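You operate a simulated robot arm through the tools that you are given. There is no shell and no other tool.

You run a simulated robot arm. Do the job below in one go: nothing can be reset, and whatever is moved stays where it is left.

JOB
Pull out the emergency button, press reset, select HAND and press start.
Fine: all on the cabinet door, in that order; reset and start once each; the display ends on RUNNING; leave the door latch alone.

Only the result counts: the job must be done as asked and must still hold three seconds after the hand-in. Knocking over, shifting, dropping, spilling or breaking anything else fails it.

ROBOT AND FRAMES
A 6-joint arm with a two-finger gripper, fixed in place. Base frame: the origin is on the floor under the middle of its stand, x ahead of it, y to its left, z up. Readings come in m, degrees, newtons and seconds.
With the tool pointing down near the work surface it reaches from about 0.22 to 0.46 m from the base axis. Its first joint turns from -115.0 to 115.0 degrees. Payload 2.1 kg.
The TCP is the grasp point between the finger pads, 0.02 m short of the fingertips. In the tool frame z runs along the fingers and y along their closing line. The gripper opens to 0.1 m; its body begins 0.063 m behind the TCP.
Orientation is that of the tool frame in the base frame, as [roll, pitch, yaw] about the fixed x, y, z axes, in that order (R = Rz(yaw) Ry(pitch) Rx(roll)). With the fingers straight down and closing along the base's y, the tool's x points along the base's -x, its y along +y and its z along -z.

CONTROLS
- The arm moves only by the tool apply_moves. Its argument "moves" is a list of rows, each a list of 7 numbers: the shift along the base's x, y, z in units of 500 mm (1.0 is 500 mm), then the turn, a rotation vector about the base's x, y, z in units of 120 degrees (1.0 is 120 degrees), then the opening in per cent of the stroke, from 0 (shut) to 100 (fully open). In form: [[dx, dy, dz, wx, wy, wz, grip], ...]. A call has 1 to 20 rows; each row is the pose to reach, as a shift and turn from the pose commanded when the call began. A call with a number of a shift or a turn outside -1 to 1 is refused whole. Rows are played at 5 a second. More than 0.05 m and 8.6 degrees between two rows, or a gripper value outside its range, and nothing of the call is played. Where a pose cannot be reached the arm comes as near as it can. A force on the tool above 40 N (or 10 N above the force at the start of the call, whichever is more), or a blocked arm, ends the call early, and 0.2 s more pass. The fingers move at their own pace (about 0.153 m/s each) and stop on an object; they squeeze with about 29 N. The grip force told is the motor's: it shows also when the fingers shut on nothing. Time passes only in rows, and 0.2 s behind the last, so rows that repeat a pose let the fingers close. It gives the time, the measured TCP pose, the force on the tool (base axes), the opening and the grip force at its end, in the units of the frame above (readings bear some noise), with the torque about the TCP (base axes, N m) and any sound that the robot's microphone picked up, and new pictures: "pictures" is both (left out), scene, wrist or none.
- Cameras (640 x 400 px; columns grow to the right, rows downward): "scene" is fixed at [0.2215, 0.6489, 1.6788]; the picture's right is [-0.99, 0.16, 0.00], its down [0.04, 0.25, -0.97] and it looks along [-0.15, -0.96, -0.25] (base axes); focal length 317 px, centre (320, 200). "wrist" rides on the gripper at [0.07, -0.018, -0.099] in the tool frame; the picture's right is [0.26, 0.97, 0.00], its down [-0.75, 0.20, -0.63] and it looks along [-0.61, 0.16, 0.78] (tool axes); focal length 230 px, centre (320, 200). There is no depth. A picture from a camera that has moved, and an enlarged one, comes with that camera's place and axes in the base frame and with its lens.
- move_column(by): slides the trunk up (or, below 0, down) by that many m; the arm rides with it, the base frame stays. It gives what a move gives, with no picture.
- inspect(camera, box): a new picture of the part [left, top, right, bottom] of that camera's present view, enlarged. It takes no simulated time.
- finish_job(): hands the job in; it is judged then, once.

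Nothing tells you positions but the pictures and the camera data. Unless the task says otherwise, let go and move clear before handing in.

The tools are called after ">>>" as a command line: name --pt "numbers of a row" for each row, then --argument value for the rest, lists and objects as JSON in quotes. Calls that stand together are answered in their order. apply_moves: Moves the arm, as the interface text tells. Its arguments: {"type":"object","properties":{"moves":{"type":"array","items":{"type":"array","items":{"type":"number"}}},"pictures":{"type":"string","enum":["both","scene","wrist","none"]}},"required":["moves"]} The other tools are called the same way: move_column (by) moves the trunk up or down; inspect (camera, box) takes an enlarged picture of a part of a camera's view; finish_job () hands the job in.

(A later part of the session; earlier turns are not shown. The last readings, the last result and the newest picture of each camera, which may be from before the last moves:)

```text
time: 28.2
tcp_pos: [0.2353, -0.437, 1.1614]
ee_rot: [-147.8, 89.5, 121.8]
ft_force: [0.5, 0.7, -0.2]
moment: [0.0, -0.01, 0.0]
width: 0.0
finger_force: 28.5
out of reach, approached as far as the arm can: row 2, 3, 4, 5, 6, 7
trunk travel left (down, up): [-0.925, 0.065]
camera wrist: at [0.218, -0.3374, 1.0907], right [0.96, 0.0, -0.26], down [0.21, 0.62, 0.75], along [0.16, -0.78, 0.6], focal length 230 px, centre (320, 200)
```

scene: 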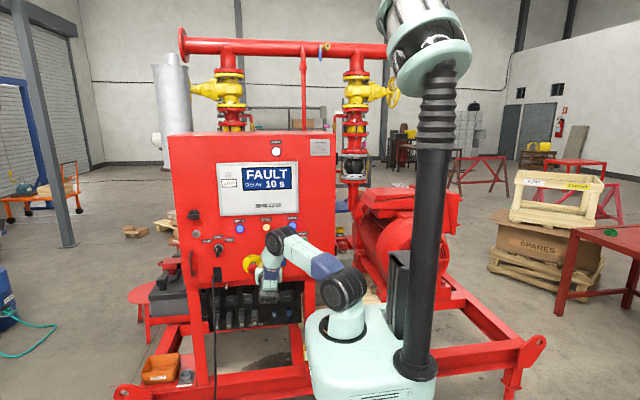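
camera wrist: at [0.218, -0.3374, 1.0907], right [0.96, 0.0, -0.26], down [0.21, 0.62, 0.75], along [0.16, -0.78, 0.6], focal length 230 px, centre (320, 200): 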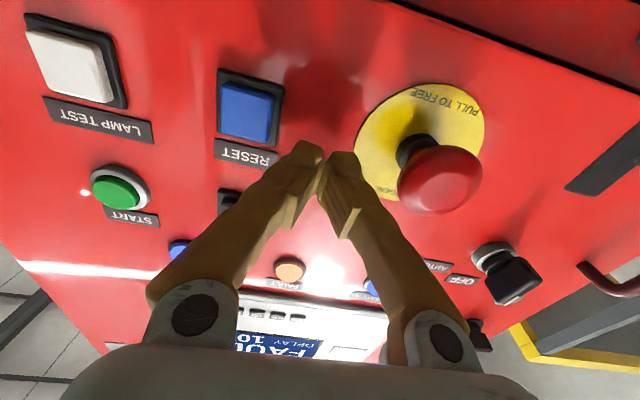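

I hit the elbow's folding limit: the wrist must stay at least about 0.305 m from the shoulder. Nothing was touched. I'll back away downwards, then raise the trunk 0.06 m to gain room for the reset press.

>>> apply_moves --pt "0 0.02 -0.06 0 0 0 0" --pt "0 0.05 -0.12 0 0 0 0" --pt "0 0.1 -0.18 0 0 0 0" --pt "0.04 0.16 -0.2 0 0 0 0" --pictures "none"

```text
time: 29.2
tcp_pos: [0.2899, -0.3727, 1.0534]
ee_rot: [-135.8, 89.7, 133.8]
ft_force: [0.9, 0.2, -0.7]
moment: [-0.01, -0.03, -0.01]
width: 0.0
finger_force: 29.0
out of reach, approached as far as the arm can: row 1, 2, 3, 4
trunk travel left (down, up): [-0.925, 0.065]
```

The limiting factor looks like the last wrist joint (tool roll), not the elbow. I'll roll the tool 90° so the camera moves to the -x side, and line up in front of reset.

>>> apply_moves --pt "0 0.006 0 0 0.068 0 0" --pt "0 0.012 0 0 0.136 0 0" --pt "0 0.02 0 0 0.205 0 0" --pt "0 0.026 0 0 0.273 0 0" --pt "-0.029 0.026 0.025 0 0.341 0 0" --pt "-0.058 0.026 0.05 0 0.409 0 0" --pt "-0.087 0.026 0.075 0 0.477 0 0" --pt "-0.116 0.026 0.1 0 0.546 0 0" --pt "-0.145 0.026 0.125 0 0.614 0 0" --pt "-0.174 0.026 0.15 0 0.682 0 0" --pt "-0.202 0.026 0.175 0 0.75 0 0" --pt "-0.202 -0.01 0.175 0 0.75 0 0" --pt "-0.202 -0.04 0.175 0 0.75 0 0" --pt "-0.202 -0.04 0.175 0 0.75 0 0"

```text
time: 32.2
tcp_pos: [0.1878, -0.3946, 1.1415]
ee_rot: [-89.9, 0.0, 179.6]
ft_force: [0.0, 0.3, -0.4]
moment: [0.0, -0.05, -0.01]
width: 0.0
finger_force: 28.5
trunk travel left (down, up): [-0.925, 0.065]
camera wrist: at [0.1189, -0.2955, 1.158], right [-0.26, 0.0, -0.97], down [0.75, 0.62, -0.2], along [0.6, -0.78, -0.16], focal length 230 px, centre (320, 200)
```

scene: 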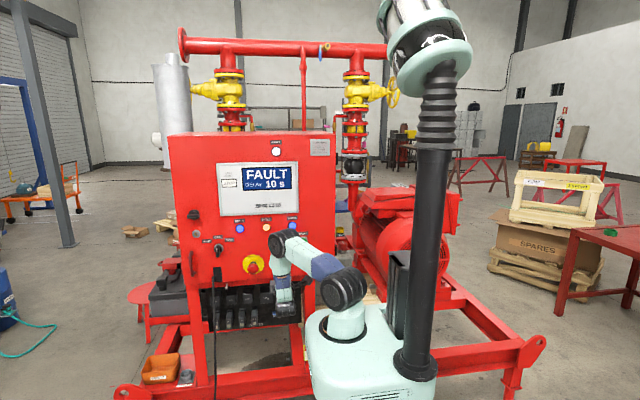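
wrist: 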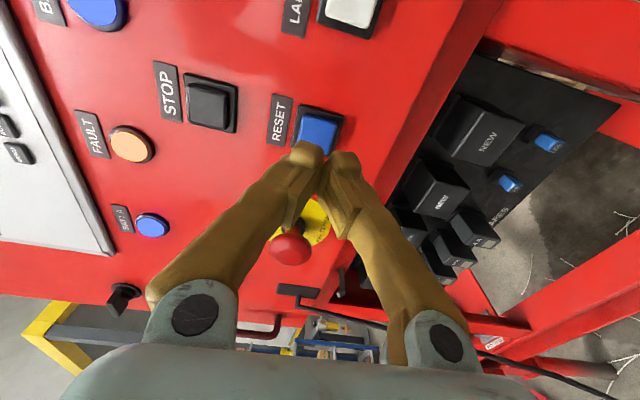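

>>> inspect --camera "wrist" --box '[240, 70, 400, 190]'

```text
3.33 times, centred on (320, 130) of wrist
camera zoom: at [0.1189, -0.2955, 1.158], right [-0.26, 0.0, -0.97], down [0.75, 0.62, -0.2], along [0.6, -0.78, -0.16], focal length 767 px, centre (320, 433)
```

zoom: 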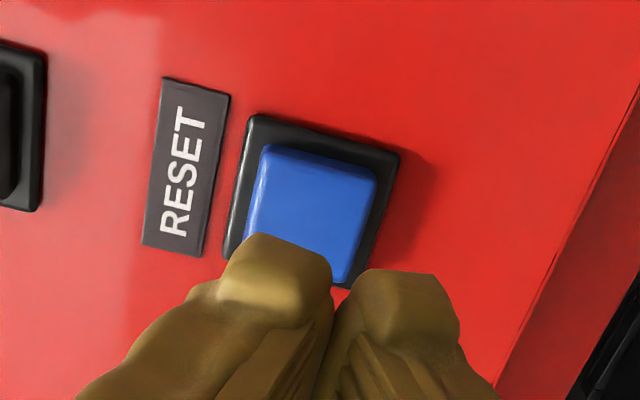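

Reset is centred at about (0.190, -0.467, 1.1415), right in line with the fingers. I'll approach to just short of contact, then press in small steps.

>>> apply_moves --pt "0.004 -0.03 0 0 0 0 0" --pt "0.004 -0.06 0 0 0 0 0" --pt "0.004 -0.08 0 0 0 0 0" --pt "0.004 -0.09 0 0 0 0 0" --pt "0.004 -0.094 0 0 0 0 0"

```text
time: 33.4
tcp_pos: [0.1907, -0.4419, 1.1404]
ee_rot: [-89.9, 0.0, 179.5]
ft_force: [0.3, -0.8, -0.6]
moment: [-0.03, 0.0, 0.01]
width: 0.0
finger_force: 29.2
trunk travel left (down, up): [-0.925, 0.065]
camera wrist: at [0.1209, -0.3425, 1.1574], right [-0.26, 0.0, -0.97], down [0.75, 0.62, -0.2], along [0.6, -0.78, -0.16], focal length 230 px, centre (320, 200)
```

scene: 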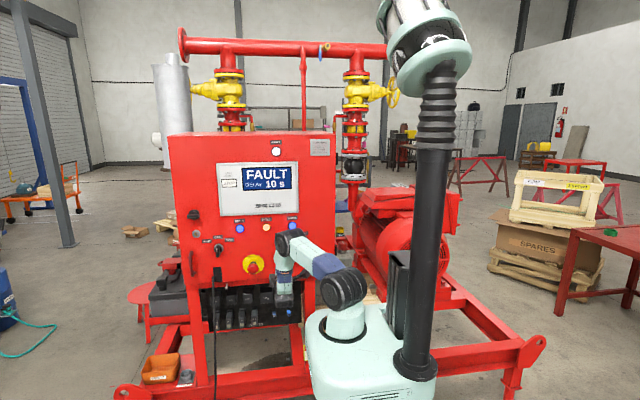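
wrist: 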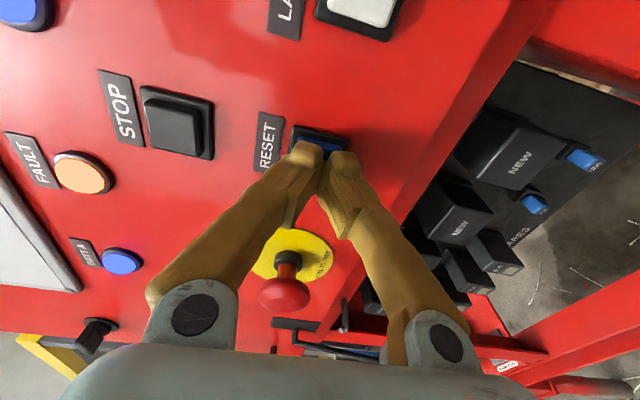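

>>> apply_moves --pt "0 -0.003 0 0 0 0 0" --pt "0 -0.006 0 0 0 0 0" --pt "0 -0.009 0 0 0 0 0" --pt "0 -0.012 0 0 0 0 0" --pt "0 -0.015 0 0 0 0 0" --pictures "scene"

```text
time: 34.6
tcp_pos: [0.1912, -0.4472, 1.1387]
ee_rot: [-89.9, 0.1, 179.7]
ft_force: [-0.7, 1.0, 0.4]
moment: [0.01, 0.01, 0.0]
width: 0.006
finger_force: 29.4
trunk travel left (down, up): [-0.925, 0.065]
```

scene: 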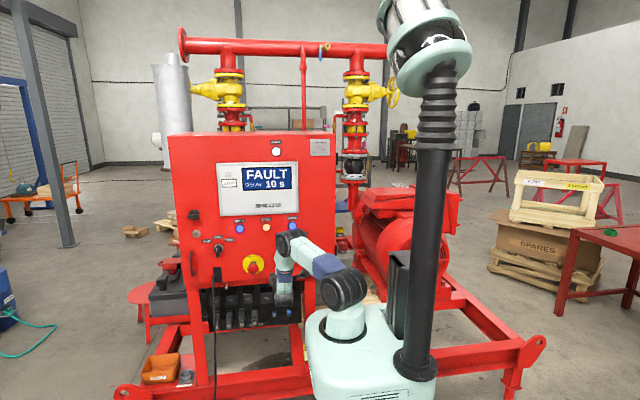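

The fingers opened by 6 mm, so something is in contact. I'll look before pressing further.

>>> inspect --camera "wrist" --box '[230, 80, 410, 220]'

>>> inspect --camera "scene" --box '[240, 220, 330, 290]'

```text
2.86 times, centred on (320, 150) of wrist
camera zoom: at [0.1213, -0.3486, 1.157], right [-0.26, 0.0, -0.97], down [0.75, 0.62, -0.2], along [0.6, -0.78, -0.16], focal length 657 px, centre (320, 343)
```

zoom: 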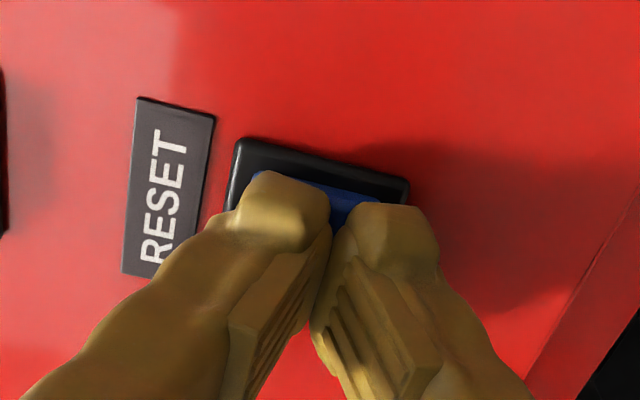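

```text
5.71 times, centred on (285, 255) of scene
camera zoom: at [0.2215, 0.6489, 1.6788], right [-0.99, 0.16, 0.0], down [0.04, 0.25, -0.97], along [-0.15, -0.96, -0.25], focal length 1813 px, centre (520, -114)
```

zoom: 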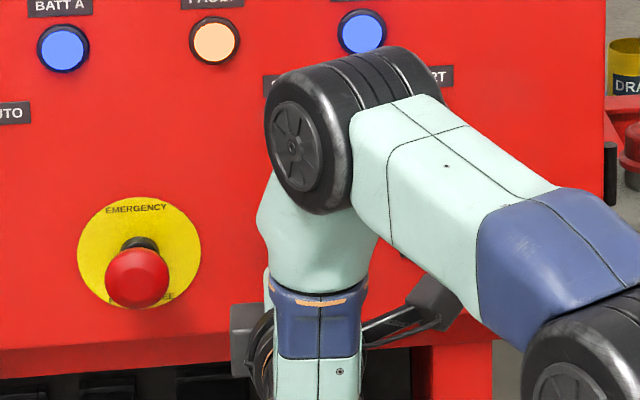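

The fingertips are on the blue cap and the display still shows FAULT. Continuing the press gently.

>>> apply_moves --pt "0 -0.003 0 0 0 0 0" --pt "0 -0.006 0 0 0 0 0" --pt "0 -0.009 0 0 0 0 0" --pictures "scene"

```text
time: 35.4
tcp_pos: [0.1906, -0.4518, 1.1398]
ee_rot: [-89.8, 0.2, 179.7]
ft_force: [-0.2, 3.8, -1.0]
moment: [-0.03, -0.04, 0.03]
width: 0.006
finger_force: 29.5
trunk travel left (down, up): [-0.925, 0.065]
heard: click
```

scene: 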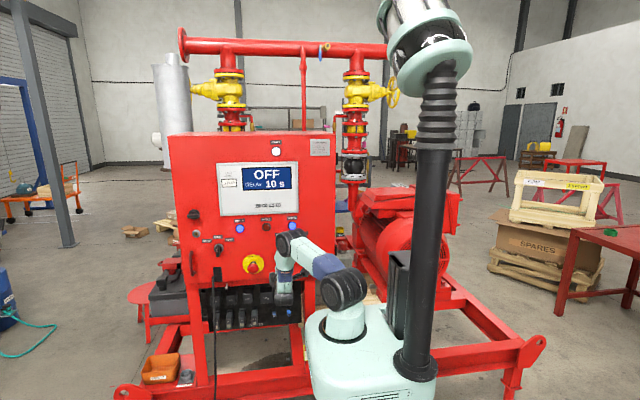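

I heard a click, the display now reads OFF and the fault lamp is out, so reset worked. I'll retreat straight back.

>>> apply_moves --pt "0 0.01 0 0 0 0 0" --pt "0 0.03 0 0 0 0 0" --pt "0 0.07 0 0 0 0 0" --pt "0 0.12 0 0 0 0 0"

>>> inspect --camera "scene" --box '[170, 155, 320, 285]'

```text
time: 36.4
tcp_pos: [0.1892, -0.3927, 1.1396]
ee_rot: [-89.9, 0.1, 179.6]
ft_force: [-0.1, -0.2, -0.5]
moment: [0.0, 0.01, -0.01]
width: 0.0
finger_force: 29.4
trunk travel left (down, up): [-0.925, 0.065]
camera wrist: at [0.121, -0.2932, 1.1568], right [-0.26, 0.0, -0.97], down [0.75, 0.62, -0.2], along [0.6, -0.78, -0.16], focal length 230 px, centre (320, 200)
```

scene: 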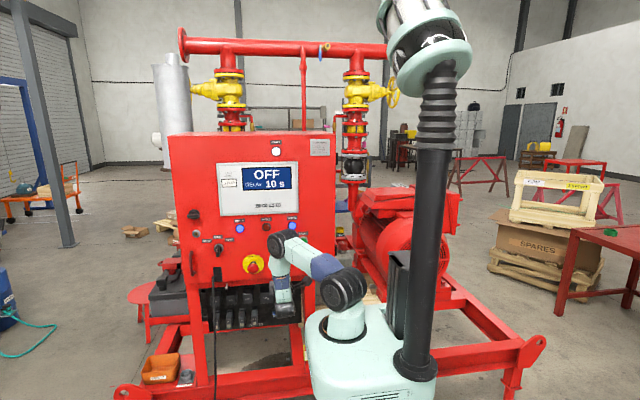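
wrist: 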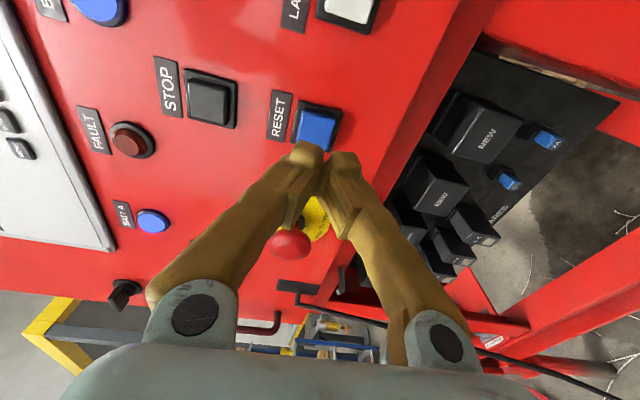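

```text
3.08 times, centred on (245, 220) of scene
camera zoom: at [0.2215, 0.6489, 1.6788], right [-0.99, 0.16, 0.0], down [0.04, 0.25, -0.97], along [-0.15, -0.96, -0.25], focal length 976 px, centre (551, 138)
```

zoom: 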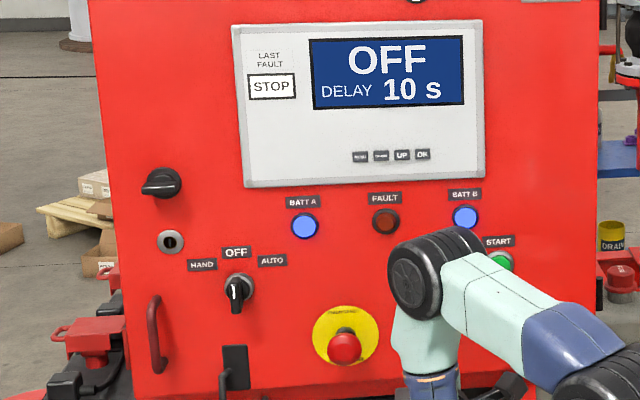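

The reset has popped back and the panel is OFF with the fault lamp dark. Next is the selector: I'll move out and up in front of it and roll the tool back so the fingers close horizontally.

>>> apply_moves --pt "0 0.06 0 0 0 0 0" --pt "0.07 0.06 0.05 0 0 0 0" --pt "0.14 0.06 0.1 0 0 0 0" --pt "0.21 0.06 0.15 0 0 0 0" --pt "0.28 0.06 0.2 0 0 0 0" --pt "0.35 0.06 0.25 0 0 0 0" --pt "0.42 0.06 0.3 0 0 0 0" --pt "0.42 0.06 0.3 0 -0.068 0 0" --pt "0.42 0.06 0.3 0 -0.136 0 0" --pt "0.42 0.06 0.3 0 -0.205 0 0" --pt "0.42 0.06 0.3 0 -0.273 0 0" --pt "0.42 0.06 0.3 0 -0.341 0 0" --pt "0.42 0.06 0.3 0 -0.409 0 0" --pt "0.42 0.06 0.3 0 -0.477 0 0" --pt "0.42 0.06 0.3 0 -0.546 0 0" --pt "0.42 0.06 0.3 0 -0.614 0 0" --pt "0.42 0.06 0.3 0 -0.682 0 20" --pt "0.42 0.06 0.3 0 -0.75 0 45" --pt "0.42 0.06 0.3 0 -0.75 0 45"

```text
time: 40.4
tcp_pos: [0.401, -0.3637, 1.2898]
ee_rot: [160.0, 89.4, 69.7]
ft_force: [-0.3, -0.5, -0.7]
moment: [0.02, 0.01, -0.01]
width: 0.045
finger_force: 0.1
trunk travel left (down, up): [-0.925, 0.065]
camera wrist: at [0.3818, -0.2643, 1.2198], right [0.97, 0.0, -0.26], down [0.2, 0.62, 0.75], along [0.16, -0.78, 0.6], focal length 230 px, centre (320, 200)
```

scene: 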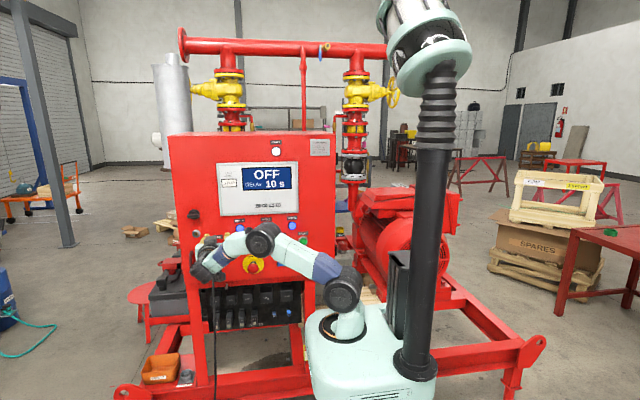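
wrist: 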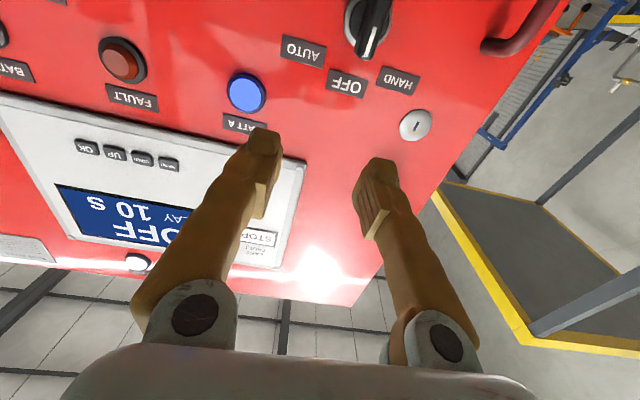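

The pose is good. I'll lower the trunk 0.09 m to bring the gripper to the selector's height.

>>> move_column --by -0.09

>>> inspect --camera "wrist" --box '[230, 60, 430, 200]'

>>> inspect --camera "scene" --box '[170, 200, 300, 300]'

```text
time: 41.7
tcp_pos: [0.4, -0.3636, 1.1983]
ee_rot: [178.3, 89.6, 88.2]
ft_force: [-0.1, -0.3, -0.3]
moment: [0.01, 0.0, 0.01]
width: 0.0449
finger_force: 0.1
trunk travel left (down, up): [-0.835, 0.155]
```

```text
2.86 times, centred on (330, 130) of wrist
camera zoom: at [0.3816, -0.2643, 1.1298], right [0.97, 0.0, -0.26], down [0.2, 0.62, 0.75], along [0.16, -0.78, 0.6], focal length 657 px, centre (291, 400)
```

zoom: 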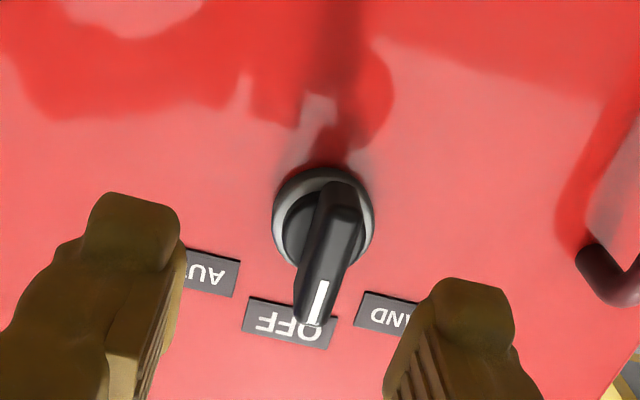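

```text
4.00 times, centred on (235, 250) of scene
camera zoom: at [0.2215, 0.6489, 1.6788], right [-0.99, 0.16, 0.0], down [0.04, 0.25, -0.97], along [-0.15, -0.96, -0.25], focal length 1269 px, centre (660, 0)
```

zoom: 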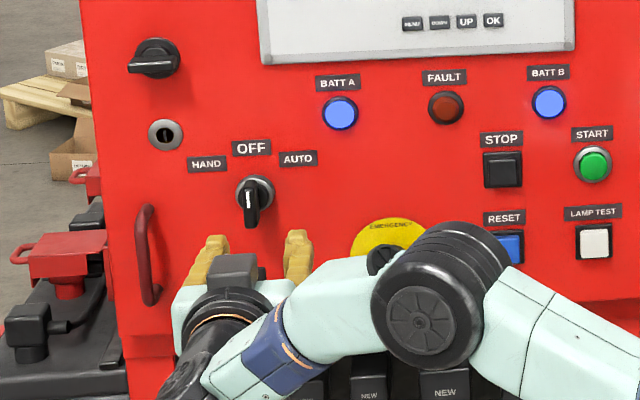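

The selector axis is at about x = 0.4155, z = 1.213, with the handle's front face at y ≈ -0.44 and its pointer up at OFF. I'll yaw the tool slightly (7°) for reach and line up in front.

>>> apply_moves --pt "0.01 -0.02 0.01 0 0 0.02 45" --pt "0.02 -0.04 0.02 0 0 0.04 45" --pt "0.031 -0.06 0.0294 0 0 0.0583 45" --pt "0.031 -0.073 0.0294 0 0 0.0583 45"

>>> inspect --camera "wrist" --box '[230, 80, 430, 220]'

```text
time: 42.7
tcp_pos: [0.4155, -0.401, 1.2135]
ee_rot: [-179.7, 89.6, 97.3]
ft_force: [-0.2, -0.1, -0.6]
moment: [-0.01, 0.03, 0.02]
width: 0.0451
finger_force: 0.0
trunk travel left (down, up): [-0.835, 0.155]
camera wrist: at [0.3852, -0.3041, 1.1444], right [0.96, 0.12, -0.26], down [0.12, 0.64, 0.75], along [0.26, -0.76, 0.6], focal length 230 px, centre (320, 200)
```

scene: 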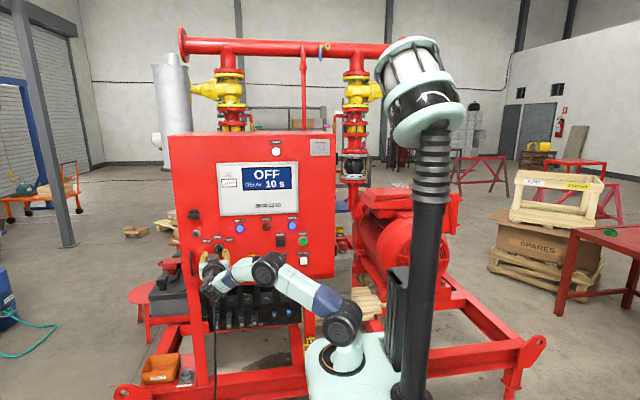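
wrist: 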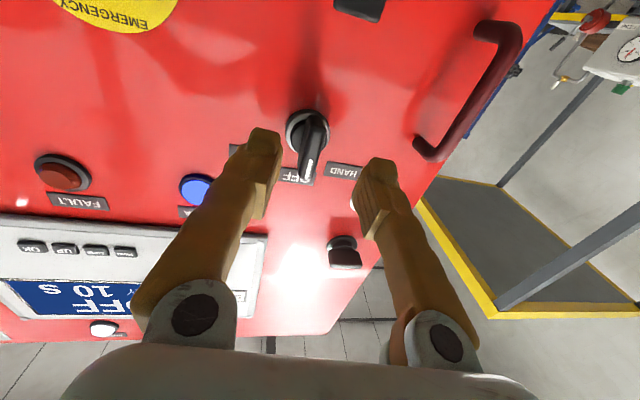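

```text
2.86 times, centred on (330, 150) of wrist
camera zoom: at [0.3852, -0.3041, 1.1444], right [0.96, 0.12, -0.26], down [0.12, 0.64, 0.75], along [0.26, -0.76, 0.6], focal length 657 px, centre (291, 343)
```

zoom: 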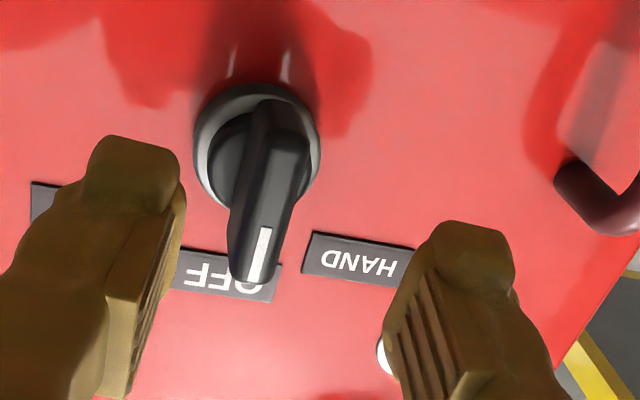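

Lined up. I'll advance so the finger pads straddle the handle, then check before closing.

>>> apply_moves --pt "0 -0.03 0.002 0 0 0 45" --pt "0 -0.06 0.002 0 0 0 45" --pt "0 -0.08 0.002 0 0 0 45" --pt "0 -0.09 0.002 0 0 0 45"

>>> inspect --camera "wrist" --box '[220, 110, 440, 260]'

```text
time: 43.7
tcp_pos: [0.4152, -0.4448, 1.2145]
ee_rot: [-178.5, 89.6, 98.3]
ft_force: [0.0, -0.5, 0.2]
moment: [-0.01, 0.0, -0.02]
width: 0.045
finger_force: 0.0
trunk travel left (down, up): [-0.835, 0.155]
camera wrist: at [0.3852, -0.3489, 1.1453], right [0.96, 0.12, -0.26], down [0.12, 0.64, 0.75], along [0.25, -0.76, 0.6], focal length 230 px, centre (320, 200)
```

scene: 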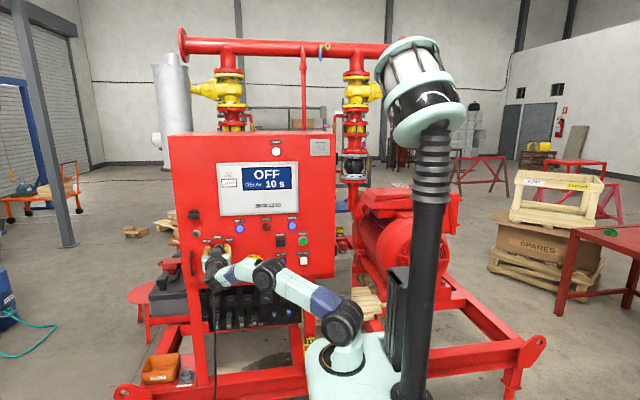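
wrist: 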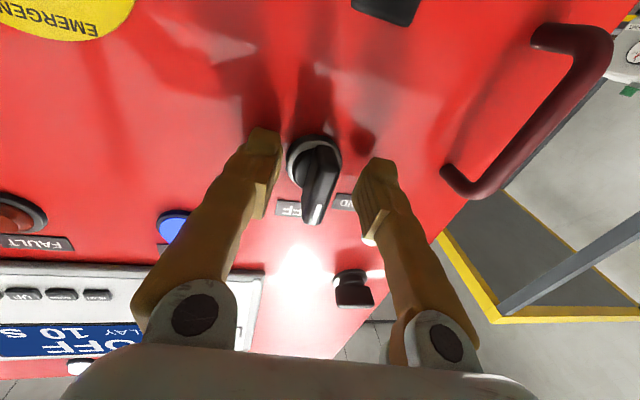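

```text
2.67 times, centred on (330, 185) of wrist
camera zoom: at [0.3852, -0.3489, 1.1453], right [0.96, 0.12, -0.26], down [0.12, 0.64, 0.75], along [0.25, -0.76, 0.6], focal length 614 px, centre (293, 240)
```

zoom: 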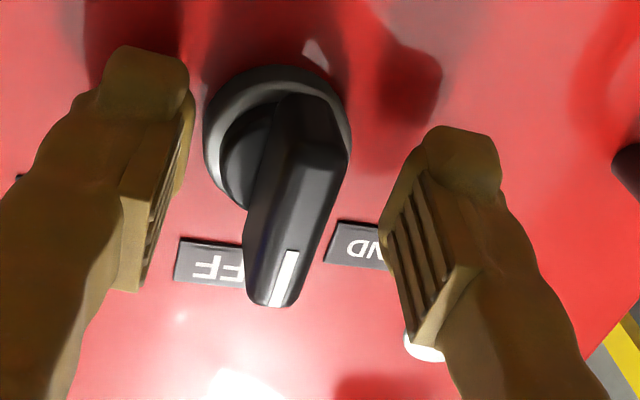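

The handle sits squarely between the pads. Closing on it.

>>> apply_moves --pt "0 -0.003 0 0 0 0 30" --pt "0 -0.003 0 0 0 0 15" --pt "0 -0.003 0 0 0 0 0" --pt "0 -0.003 0 0 0 0 0" --pictures "wrist"

```text
time: 44.7
tcp_pos: [0.4148, -0.439, 1.2181]
ee_rot: [168.3, 89.8, 85.2]
ft_force: [-10.3, 20.9, -14.0]
moment: [0.37, 0.07, -0.84]
width: 0.0114
finger_force: 38.8
trunk travel left (down, up): [-0.835, 0.155]
camera wrist: at [0.3831, -0.3429, 1.1472], right [0.96, 0.12, -0.26], down [0.12, 0.65, 0.75], along [0.25, -0.75, 0.61], focal length 230 px, centre (320, 200)
```

wrist: 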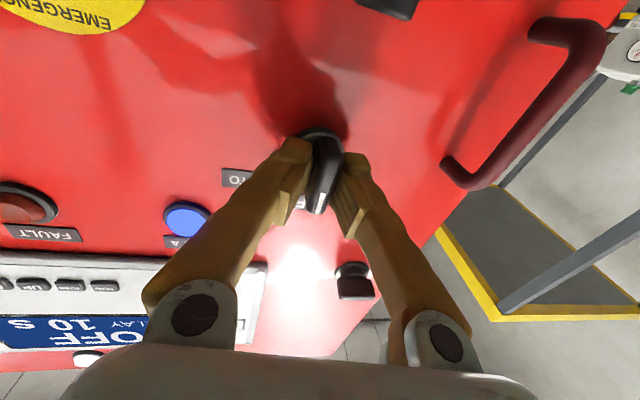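

The grip is on, but the fingers are being wedged outward by about 20 N. I'll relax the commanded pose to match before turning.

>>> apply_moves --pt "0 0.008 0.003 0 0 0 0" --pt "0 0.014 0.006 0 0 0 0" --pt "0 0.014 0.006 0 0 0 0" --pictures "wrist"

>>> inspect --camera "wrist" --box '[250, 100, 410, 260]'

```text
time: 45.5
tcp_pos: [0.4134, -0.438, 1.2172]
ee_rot: [170.7, 89.5, 87.5]
ft_force: [-13.5, 11.0, -24.5]
moment: [-0.4, 0.1, -0.6]
width: 0.0107
finger_force: 38.1
trunk travel left (down, up): [-0.835, 0.155]
camera wrist: at [0.3833, -0.3423, 1.1479], right [0.96, 0.12, -0.26], down [0.12, 0.64, 0.76], along [0.25, -0.76, 0.6], focal length 230 px, centre (320, 200)
```

wrist: 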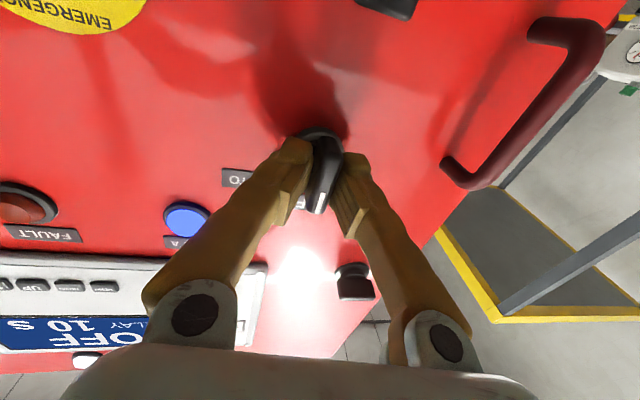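

```text
2.50 times, centred on (330, 180) of wrist
camera zoom: at [0.3833, -0.3423, 1.1479], right [0.96, 0.12, -0.26], down [0.12, 0.64, 0.76], along [0.25, -0.76, 0.6], focal length 575 px, centre (295, 250)
```

zoom: 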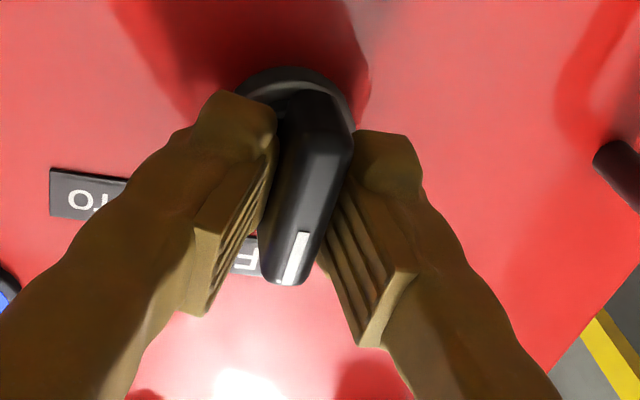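

The handle is firmly gripped, but there's some residual side load. I'll trim the commanded position slightly to unload it.

>>> apply_moves --pt "0.004 0.002 -0.006 0 0 0 0" --pt "0.006 0.003 -0.01 0 0 0 0" --pt "0.006 0.003 -0.01 0 0 0 0" --pictures "none"

```text
time: 46.3
tcp_pos: [0.4134, -0.4381, 1.2163]
ee_rot: [99.2, 89.7, 16.1]
ft_force: [-11.4, -0.9, 0.5]
moment: [0.57, 0.03, -0.48]
width: 0.0108
finger_force: 38.6
trunk travel left (down, up): [-0.835, 0.155]
```

The load is now mostly gone. Turning toward HAND (positive about y) in small steps.

>>> apply_moves --pt "0 0 0 0 0.035 0 0" --pt "0 0 0 0 0.07 0 0" --pt "0 0 0 0 0.105 0 0" --pt "0 0 0 0 0.14 0 0" --pt "0 0 0 0 0.175 0 0"

>>> inspect --camera "wrist" --box '[230, 90, 430, 260]'

```text
time: 47.5
tcp_pos: [0.4141, -0.4363, 1.2179]
ee_rot: [-97.0, 69.2, 179.9]
ft_force: [-2.2, -7.6, 22.1]
moment: [-0.41, 0.0, -0.17]
width: 0.011
finger_force: 38.1
trunk travel left (down, up): [-0.835, 0.155]
camera wrist: at [0.3612, -0.3407, 1.1626], right [0.81, 0.12, -0.58], down [0.38, 0.65, 0.66], along [0.45, -0.75, 0.48], focal length 230 px, centre (320, 200)
```

scene: 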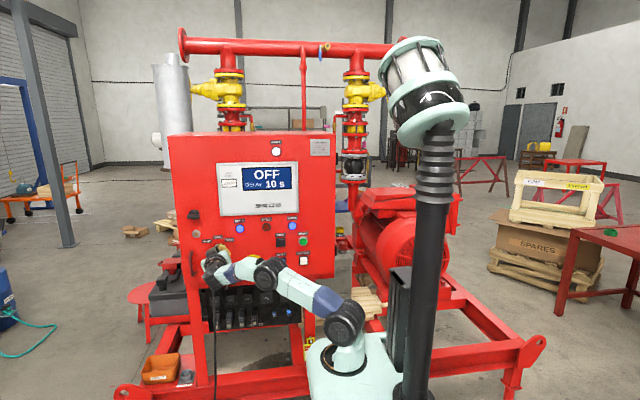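
wrist: 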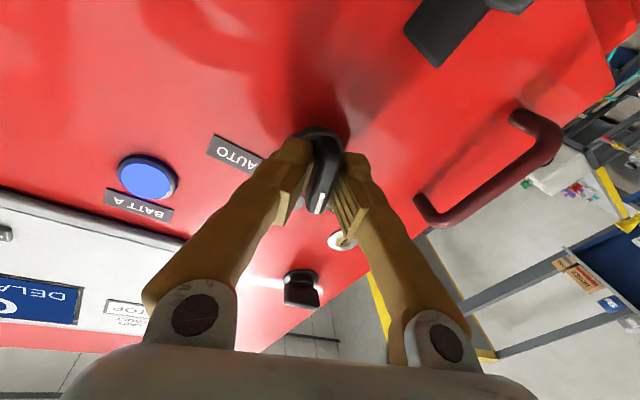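

```text
2.35 times, centred on (330, 175) of wrist
camera zoom: at [0.3612, -0.3407, 1.1626], right [0.81, 0.12, -0.58], down [0.38, 0.65, 0.66], along [0.45, -0.75, 0.48], focal length 541 px, centre (296, 259)
```

zoom: 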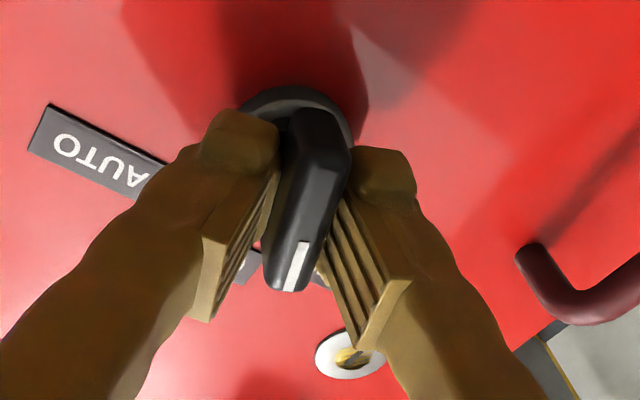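

The knob is turning with the fingers, about 21° so far. Continuing, with a small upward trim to relieve the load.

>>> apply_moves --pt "0 0 0.004 0 0.033 0 0" --pt "0 0 0.006 0 0.067 0 0" --pt "0 0 0.006 0 0.1 0 0" --pt "0 0 0.006 0 0.133 0 0" --pt "0 0 0.006 0 0.167 0 0"

>>> inspect --camera "wrist" --box '[230, 90, 430, 260]'

```text
time: 48.7
tcp_pos: [0.4152, -0.4367, 1.2169]
ee_rot: [-97.3, 49.0, 179.4]
ft_force: [-3.8, -1.4, 11.0]
moment: [-0.41, 0.06, 0.03]
width: 0.0108
finger_force: 38.1
trunk travel left (down, up): [-0.835, 0.155]
camera wrist: at [0.3469, -0.3403, 1.1846], right [0.56, 0.12, -0.82], down [0.59, 0.64, 0.49], along [0.59, -0.76, 0.29], focal length 230 px, centre (320, 200)
```

scene: 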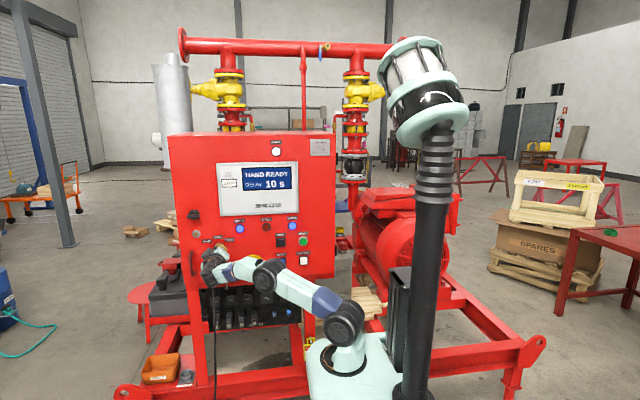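
wrist: 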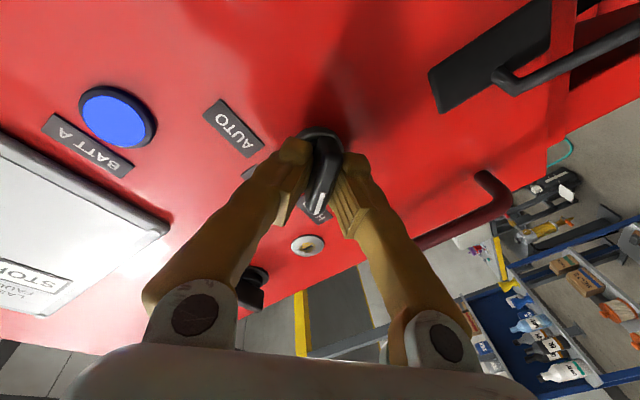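

```text
2.35 times, centred on (330, 175) of wrist
camera zoom: at [0.3469, -0.3403, 1.1846], right [0.56, 0.12, -0.82], down [0.59, 0.64, 0.49], along [0.59, -0.76, 0.29], focal length 541 px, centre (296, 259)
```

zoom: 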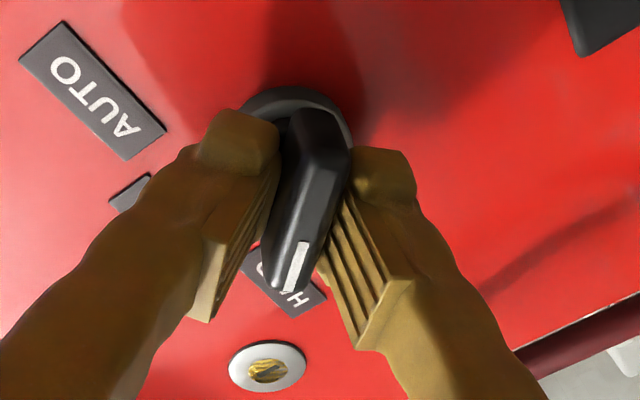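

The display now shows HAND READY. I'll turn a few degrees further to seat it in the detent, then release.

>>> apply_moves --pt "0 0 0 0 0.02 0 0" --pt "0 0 0 0 0.04 0 0" --pt "0 0 0 0 0.04 0 0" --pictures "scene"

```text
time: 49.5
tcp_pos: [0.415, -0.4371, 1.2172]
ee_rot: [-97.1, 44.2, 179.5]
ft_force: [-5.7, -0.4, 6.9]
moment: [-0.26, 0.03, -0.05]
width: 0.0112
finger_force: 38.1
trunk travel left (down, up): [-0.835, 0.155]
```

scene: 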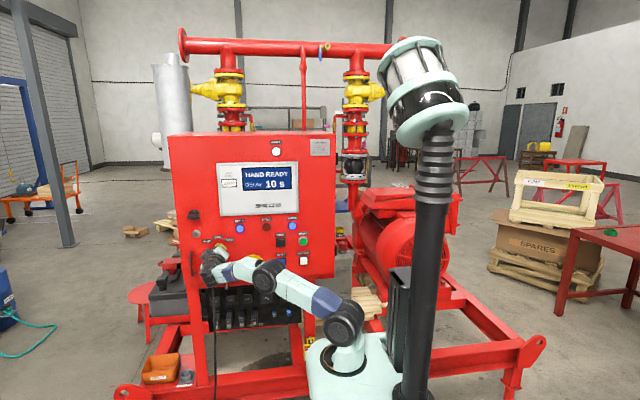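

Turned to 45° with HAND READY showing. I'll open the fingers and retreat straight out.

>>> apply_moves --pt "0 0 0 0 0 0 25" --pt "0 0 0 0 0 0 45" --pt "0 0.01 0 0 0 0 45" --pt "0 0.04 0 0 0 0 45" --pt "-0.005 0.09 0 0 0 0 45" --pt "-0.01 0.15 0 0 0 0 45"

>>> inspect --camera "wrist" --box '[200, 60, 440, 240]'

>>> inspect --camera "scene" --box '[170, 155, 320, 285]'

```text
time: 50.9
tcp_pos: [0.4132, -0.3609, 1.2168]
ee_rot: [-97.1, 44.2, 179.6]
ft_force: [0.3, -0.3, 0.1]
moment: [0.01, -0.03, 0.0]
width: 0.0448
finger_force: 0.1
trunk travel left (down, up): [-0.835, 0.155]
camera wrist: at [0.3427, -0.2646, 1.1897], right [0.48, 0.12, -0.87], down [0.63, 0.65, 0.44], along [0.61, -0.76, 0.24], focal length 230 px, centre (320, 200)
```

scene: 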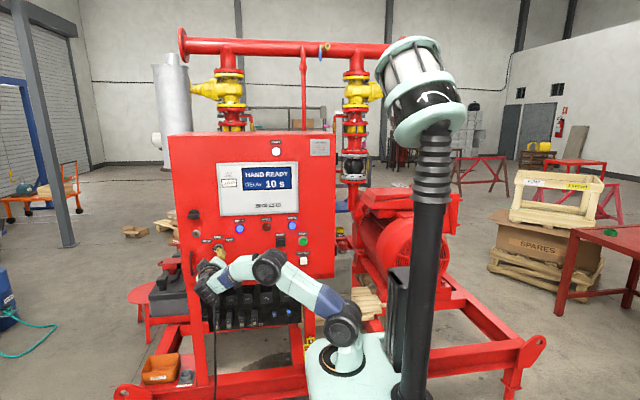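
wrist: 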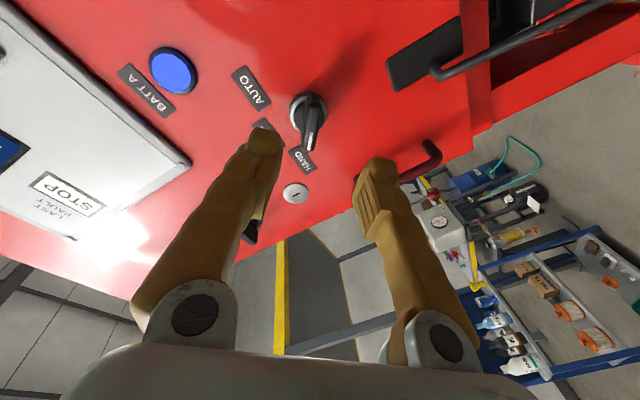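

```text
2.22 times, centred on (320, 150) of wrist
camera zoom: at [0.3427, -0.2646, 1.1897], right [0.48, 0.12, -0.87], down [0.63, 0.65, 0.44], along [0.61, -0.76, 0.24], focal length 511 px, centre (320, 311)
```

zoom: 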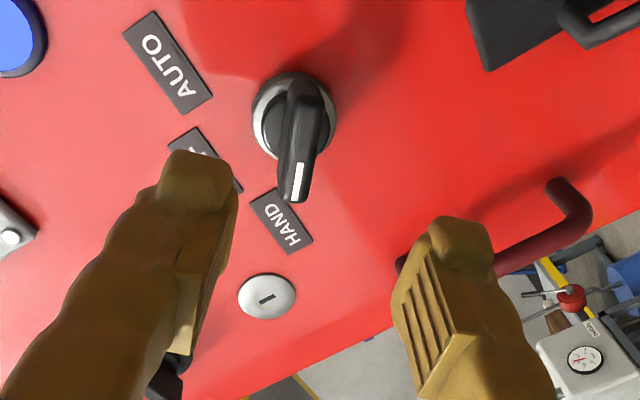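

```text
3.08 times, centred on (245, 220) of scene
camera zoom: at [0.2215, 0.6489, 1.6788], right [-0.99, 0.16, 0.0], down [0.04, 0.25, -0.97], along [-0.15, -0.96, -0.25], focal length 976 px, centre (551, 138)
```

zoom: 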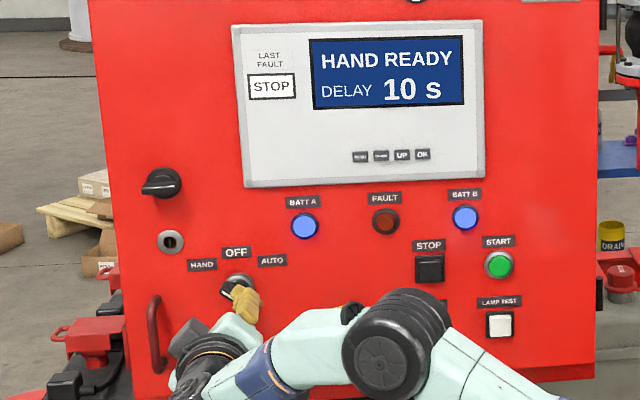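

The selector points at HAND, the display reads HAND READY and the latch is unchanged. For START I need the shoulder lower, so I'll first move inward and up, then lower the trunk.

>>> apply_moves --pt "-0.038 0 0.073 -0.0103 0 -0.0103 20" --pt "-0.077 0 0.147 -0.0206 0 -0.0206 0" --pt "-0.115 0 0.22 -0.0309 0 -0.0309 0" --pt "-0.153 0 0.293 -0.0412 0 -0.0412 0" --pt "-0.192 0 0.367 -0.0412 0 -0.0412 0" --pt "-0.23 0 0.44 -0.0412 0 -0.0412 0" --pt "-0.268 0 0.513 -0.0412 0 -0.0412 0" --pt "-0.306 0 0.586 -0.0412 0 -0.0412 0"

```text
time: 52.7
tcp_pos: [0.2591, -0.3628, 1.5093]
ee_rot: [-90.3, 44.4, 179.5]
ft_force: [-0.2, -0.3, 0.0]
moment: [0.01, 0.02, 0.01]
width: 0.0
finger_force: 28.8
trunk travel left (down, up): [-0.835, 0.155]
camera wrist: at [0.196, -0.264, 1.4743], right [0.49, 0.0, -0.87], down [0.68, 0.62, 0.38], along [0.54, -0.78, 0.31], focal length 230 px, centre (320, 200)
```

scene: 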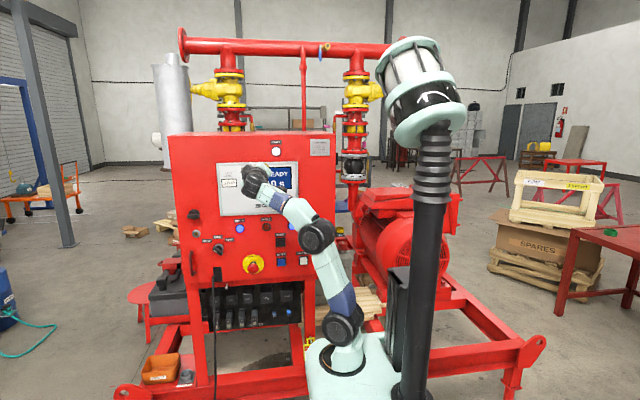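
wrist: 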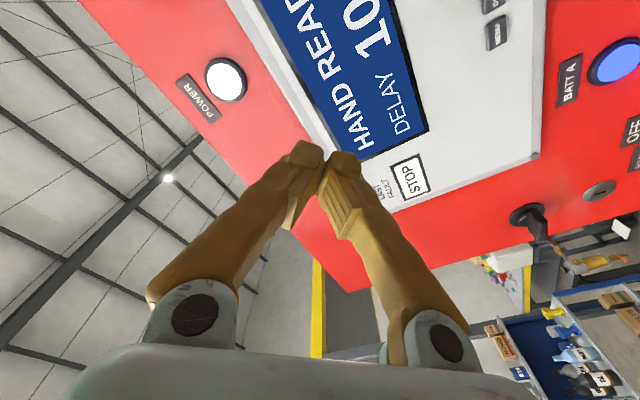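

The arm is clear of the panel. Lowering the trunk by 0.29 m.

>>> move_column --by -0.29

```text
time: 55.6
tcp_pos: [0.2595, -0.3635, 1.2202]
ee_rot: [-90.3, 44.2, 179.4]
ft_force: [-0.2, -0.2, 0.0]
moment: [0.01, 0.0, -0.02]
width: 0.0
finger_force: 28.6
trunk travel left (down, up): [-0.545, 0.445]
```

>>> apply_moves --pt "-0.07 0 0 0 0 0 0" --pt "-0.14 0 0 0 0 0 0" --pt "-0.21 0 0 0 0 0 0" --pt "-0.27 0 0 0 0 0 0" --pt "-0.309 0 0 0 0 0 0" --pt "-0.309 0 0 0 0 0 0"

>>> inspect --camera "wrist" --box '[200, 60, 440, 240]'

```text
time: 57.0
tcp_pos: [0.1045, -0.3632, 1.2201]
ee_rot: [-90.3, 44.2, 179.4]
ft_force: [-0.2, -0.3, 0.1]
moment: [-0.01, -0.01, 0.0]
width: 0.0
finger_force: 28.8
trunk travel left (down, up): [-0.545, 0.445]
camera wrist: at [0.0421, -0.2645, 1.1841], right [0.49, 0.0, -0.87], down [0.68, 0.62, 0.38], along [0.54, -0.78, 0.3], focal length 230 px, centre (320, 200)
```

scene: 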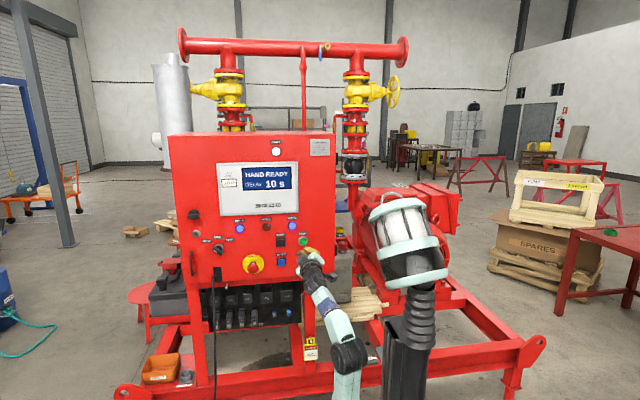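
wrist: 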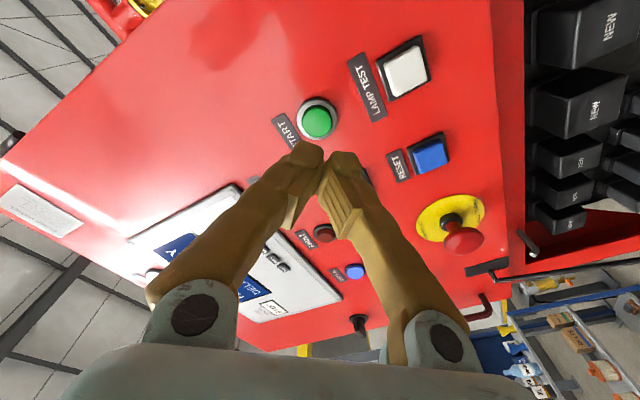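

```text
2.22 times, centred on (320, 150) of wrist
camera zoom: at [0.0421, -0.2645, 1.1841], right [0.49, 0.0, -0.87], down [0.68, 0.62, 0.38], along [0.54, -0.78, 0.3], focal length 511 px, centre (320, 311)
```

zoom: 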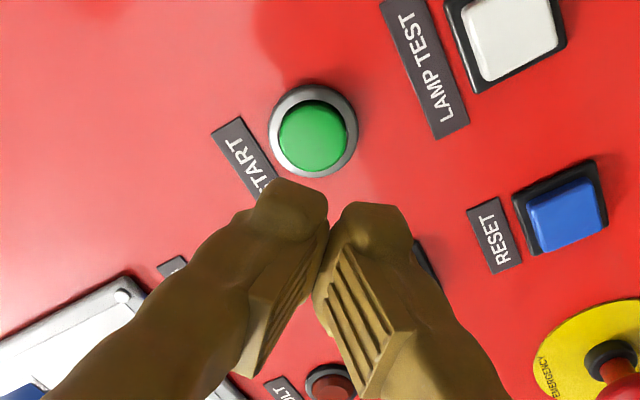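

START is centred at about (0.103, -0.464, 1.222), right ahead of the fingertips. I'll approach to just short of contact.

>>> apply_moves --pt "-0.002 -0.04 0.004 0 0 0 0" --pt "-0.002 -0.08 0.004 0 0 0 0" --pt "-0.002 -0.12 0.004 0 0 0 0" --pt "-0.002 -0.135 0.004 0 0 0 0"

>>> inspect --camera "wrist" --box '[200, 60, 440, 240]'

```text
time: 58.0
tcp_pos: [0.1038, -0.4304, 1.2208]
ee_rot: [-90.3, 44.1, 179.4]
ft_force: [-0.1, 0.3, -0.8]
moment: [0.02, 0.01, -0.02]
width: 0.0
finger_force: 29.3
trunk travel left (down, up): [-0.545, 0.445]
camera wrist: at [0.0415, -0.3319, 1.186], right [0.49, 0.0, -0.87], down [0.68, 0.62, 0.38], along [0.54, -0.78, 0.3], focal length 230 px, centre (320, 200)
```

scene: 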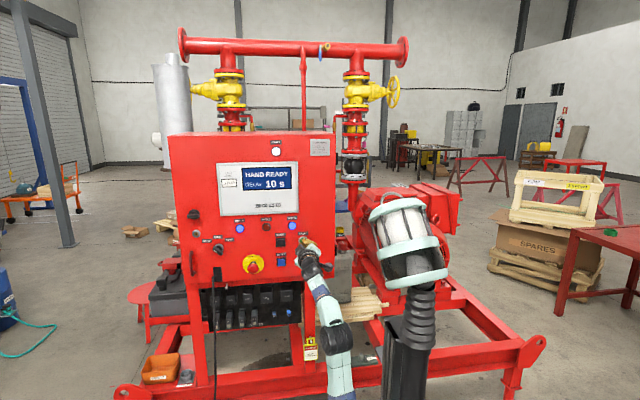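
wrist: 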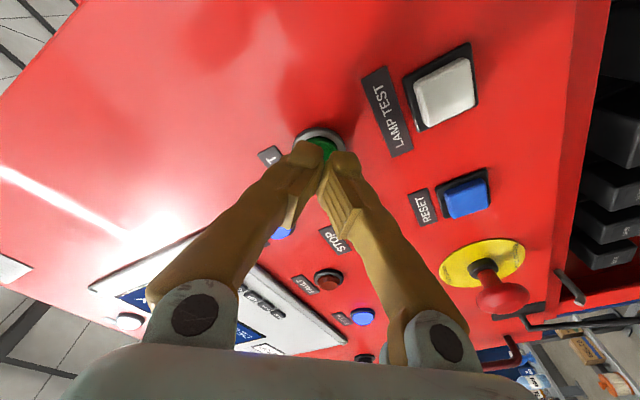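

```text
2.22 times, centred on (320, 150) of wrist
camera zoom: at [0.0415, -0.3319, 1.186], right [0.49, 0.0, -0.87], down [0.68, 0.62, 0.38], along [0.54, -0.78, 0.3], focal length 511 px, centre (320, 311)
```

zoom: 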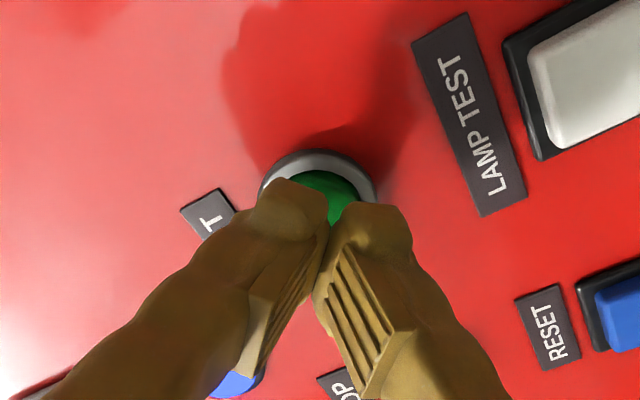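

>>> apply_moves --pt "0 -0.006 0.001 0 0 0 0" --pt "0 -0.012 0.002 0 0 0 0" --pt "0 -0.018 0.002 0 0 0 0" --pt "0 -0.021 0.002 0 0 0 0" --pt "0 -0.024 0.002 0 0 0 0" --pictures "scene"

```text
time: 59.2
tcp_pos: [0.1039, -0.4435, 1.2214]
ee_rot: [-90.4, 44.2, 179.3]
ft_force: [0.1, 0.3, 0.0]
moment: [-0.01, -0.02, -0.01]
width: 0.0002
finger_force: 29.1
trunk travel left (down, up): [-0.545, 0.445]
```

scene: 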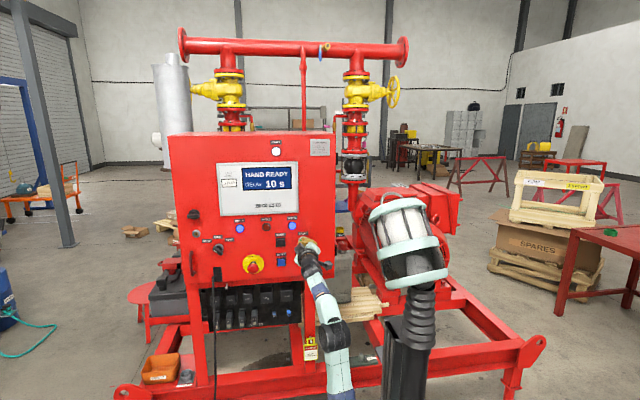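

>>> apply_moves --pt "0 -0.003 0 0 0 0 0" --pt "0 -0.006 0 0 0 0 0" --pt "0 -0.009 0 0 0 0 0" --pictures "scene"

```text
time: 60.0
tcp_pos: [0.1041, -0.4476, 1.2224]
ee_rot: [-90.3, 44.3, 179.4]
ft_force: [-0.5, -1.6, 0.3]
moment: [0.01, -0.02, 0.0]
width: 0.0
finger_force: 28.9
trunk travel left (down, up): [-0.545, 0.445]
```

scene: 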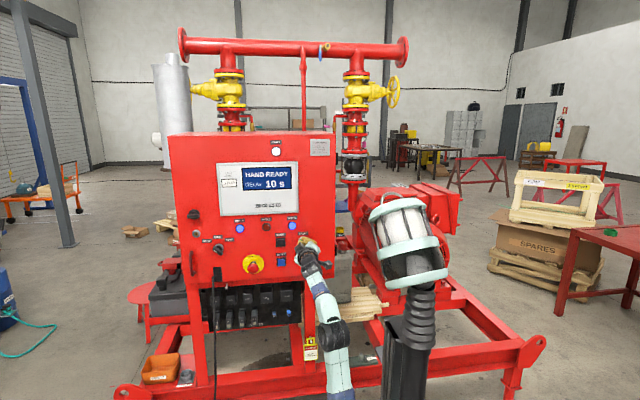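

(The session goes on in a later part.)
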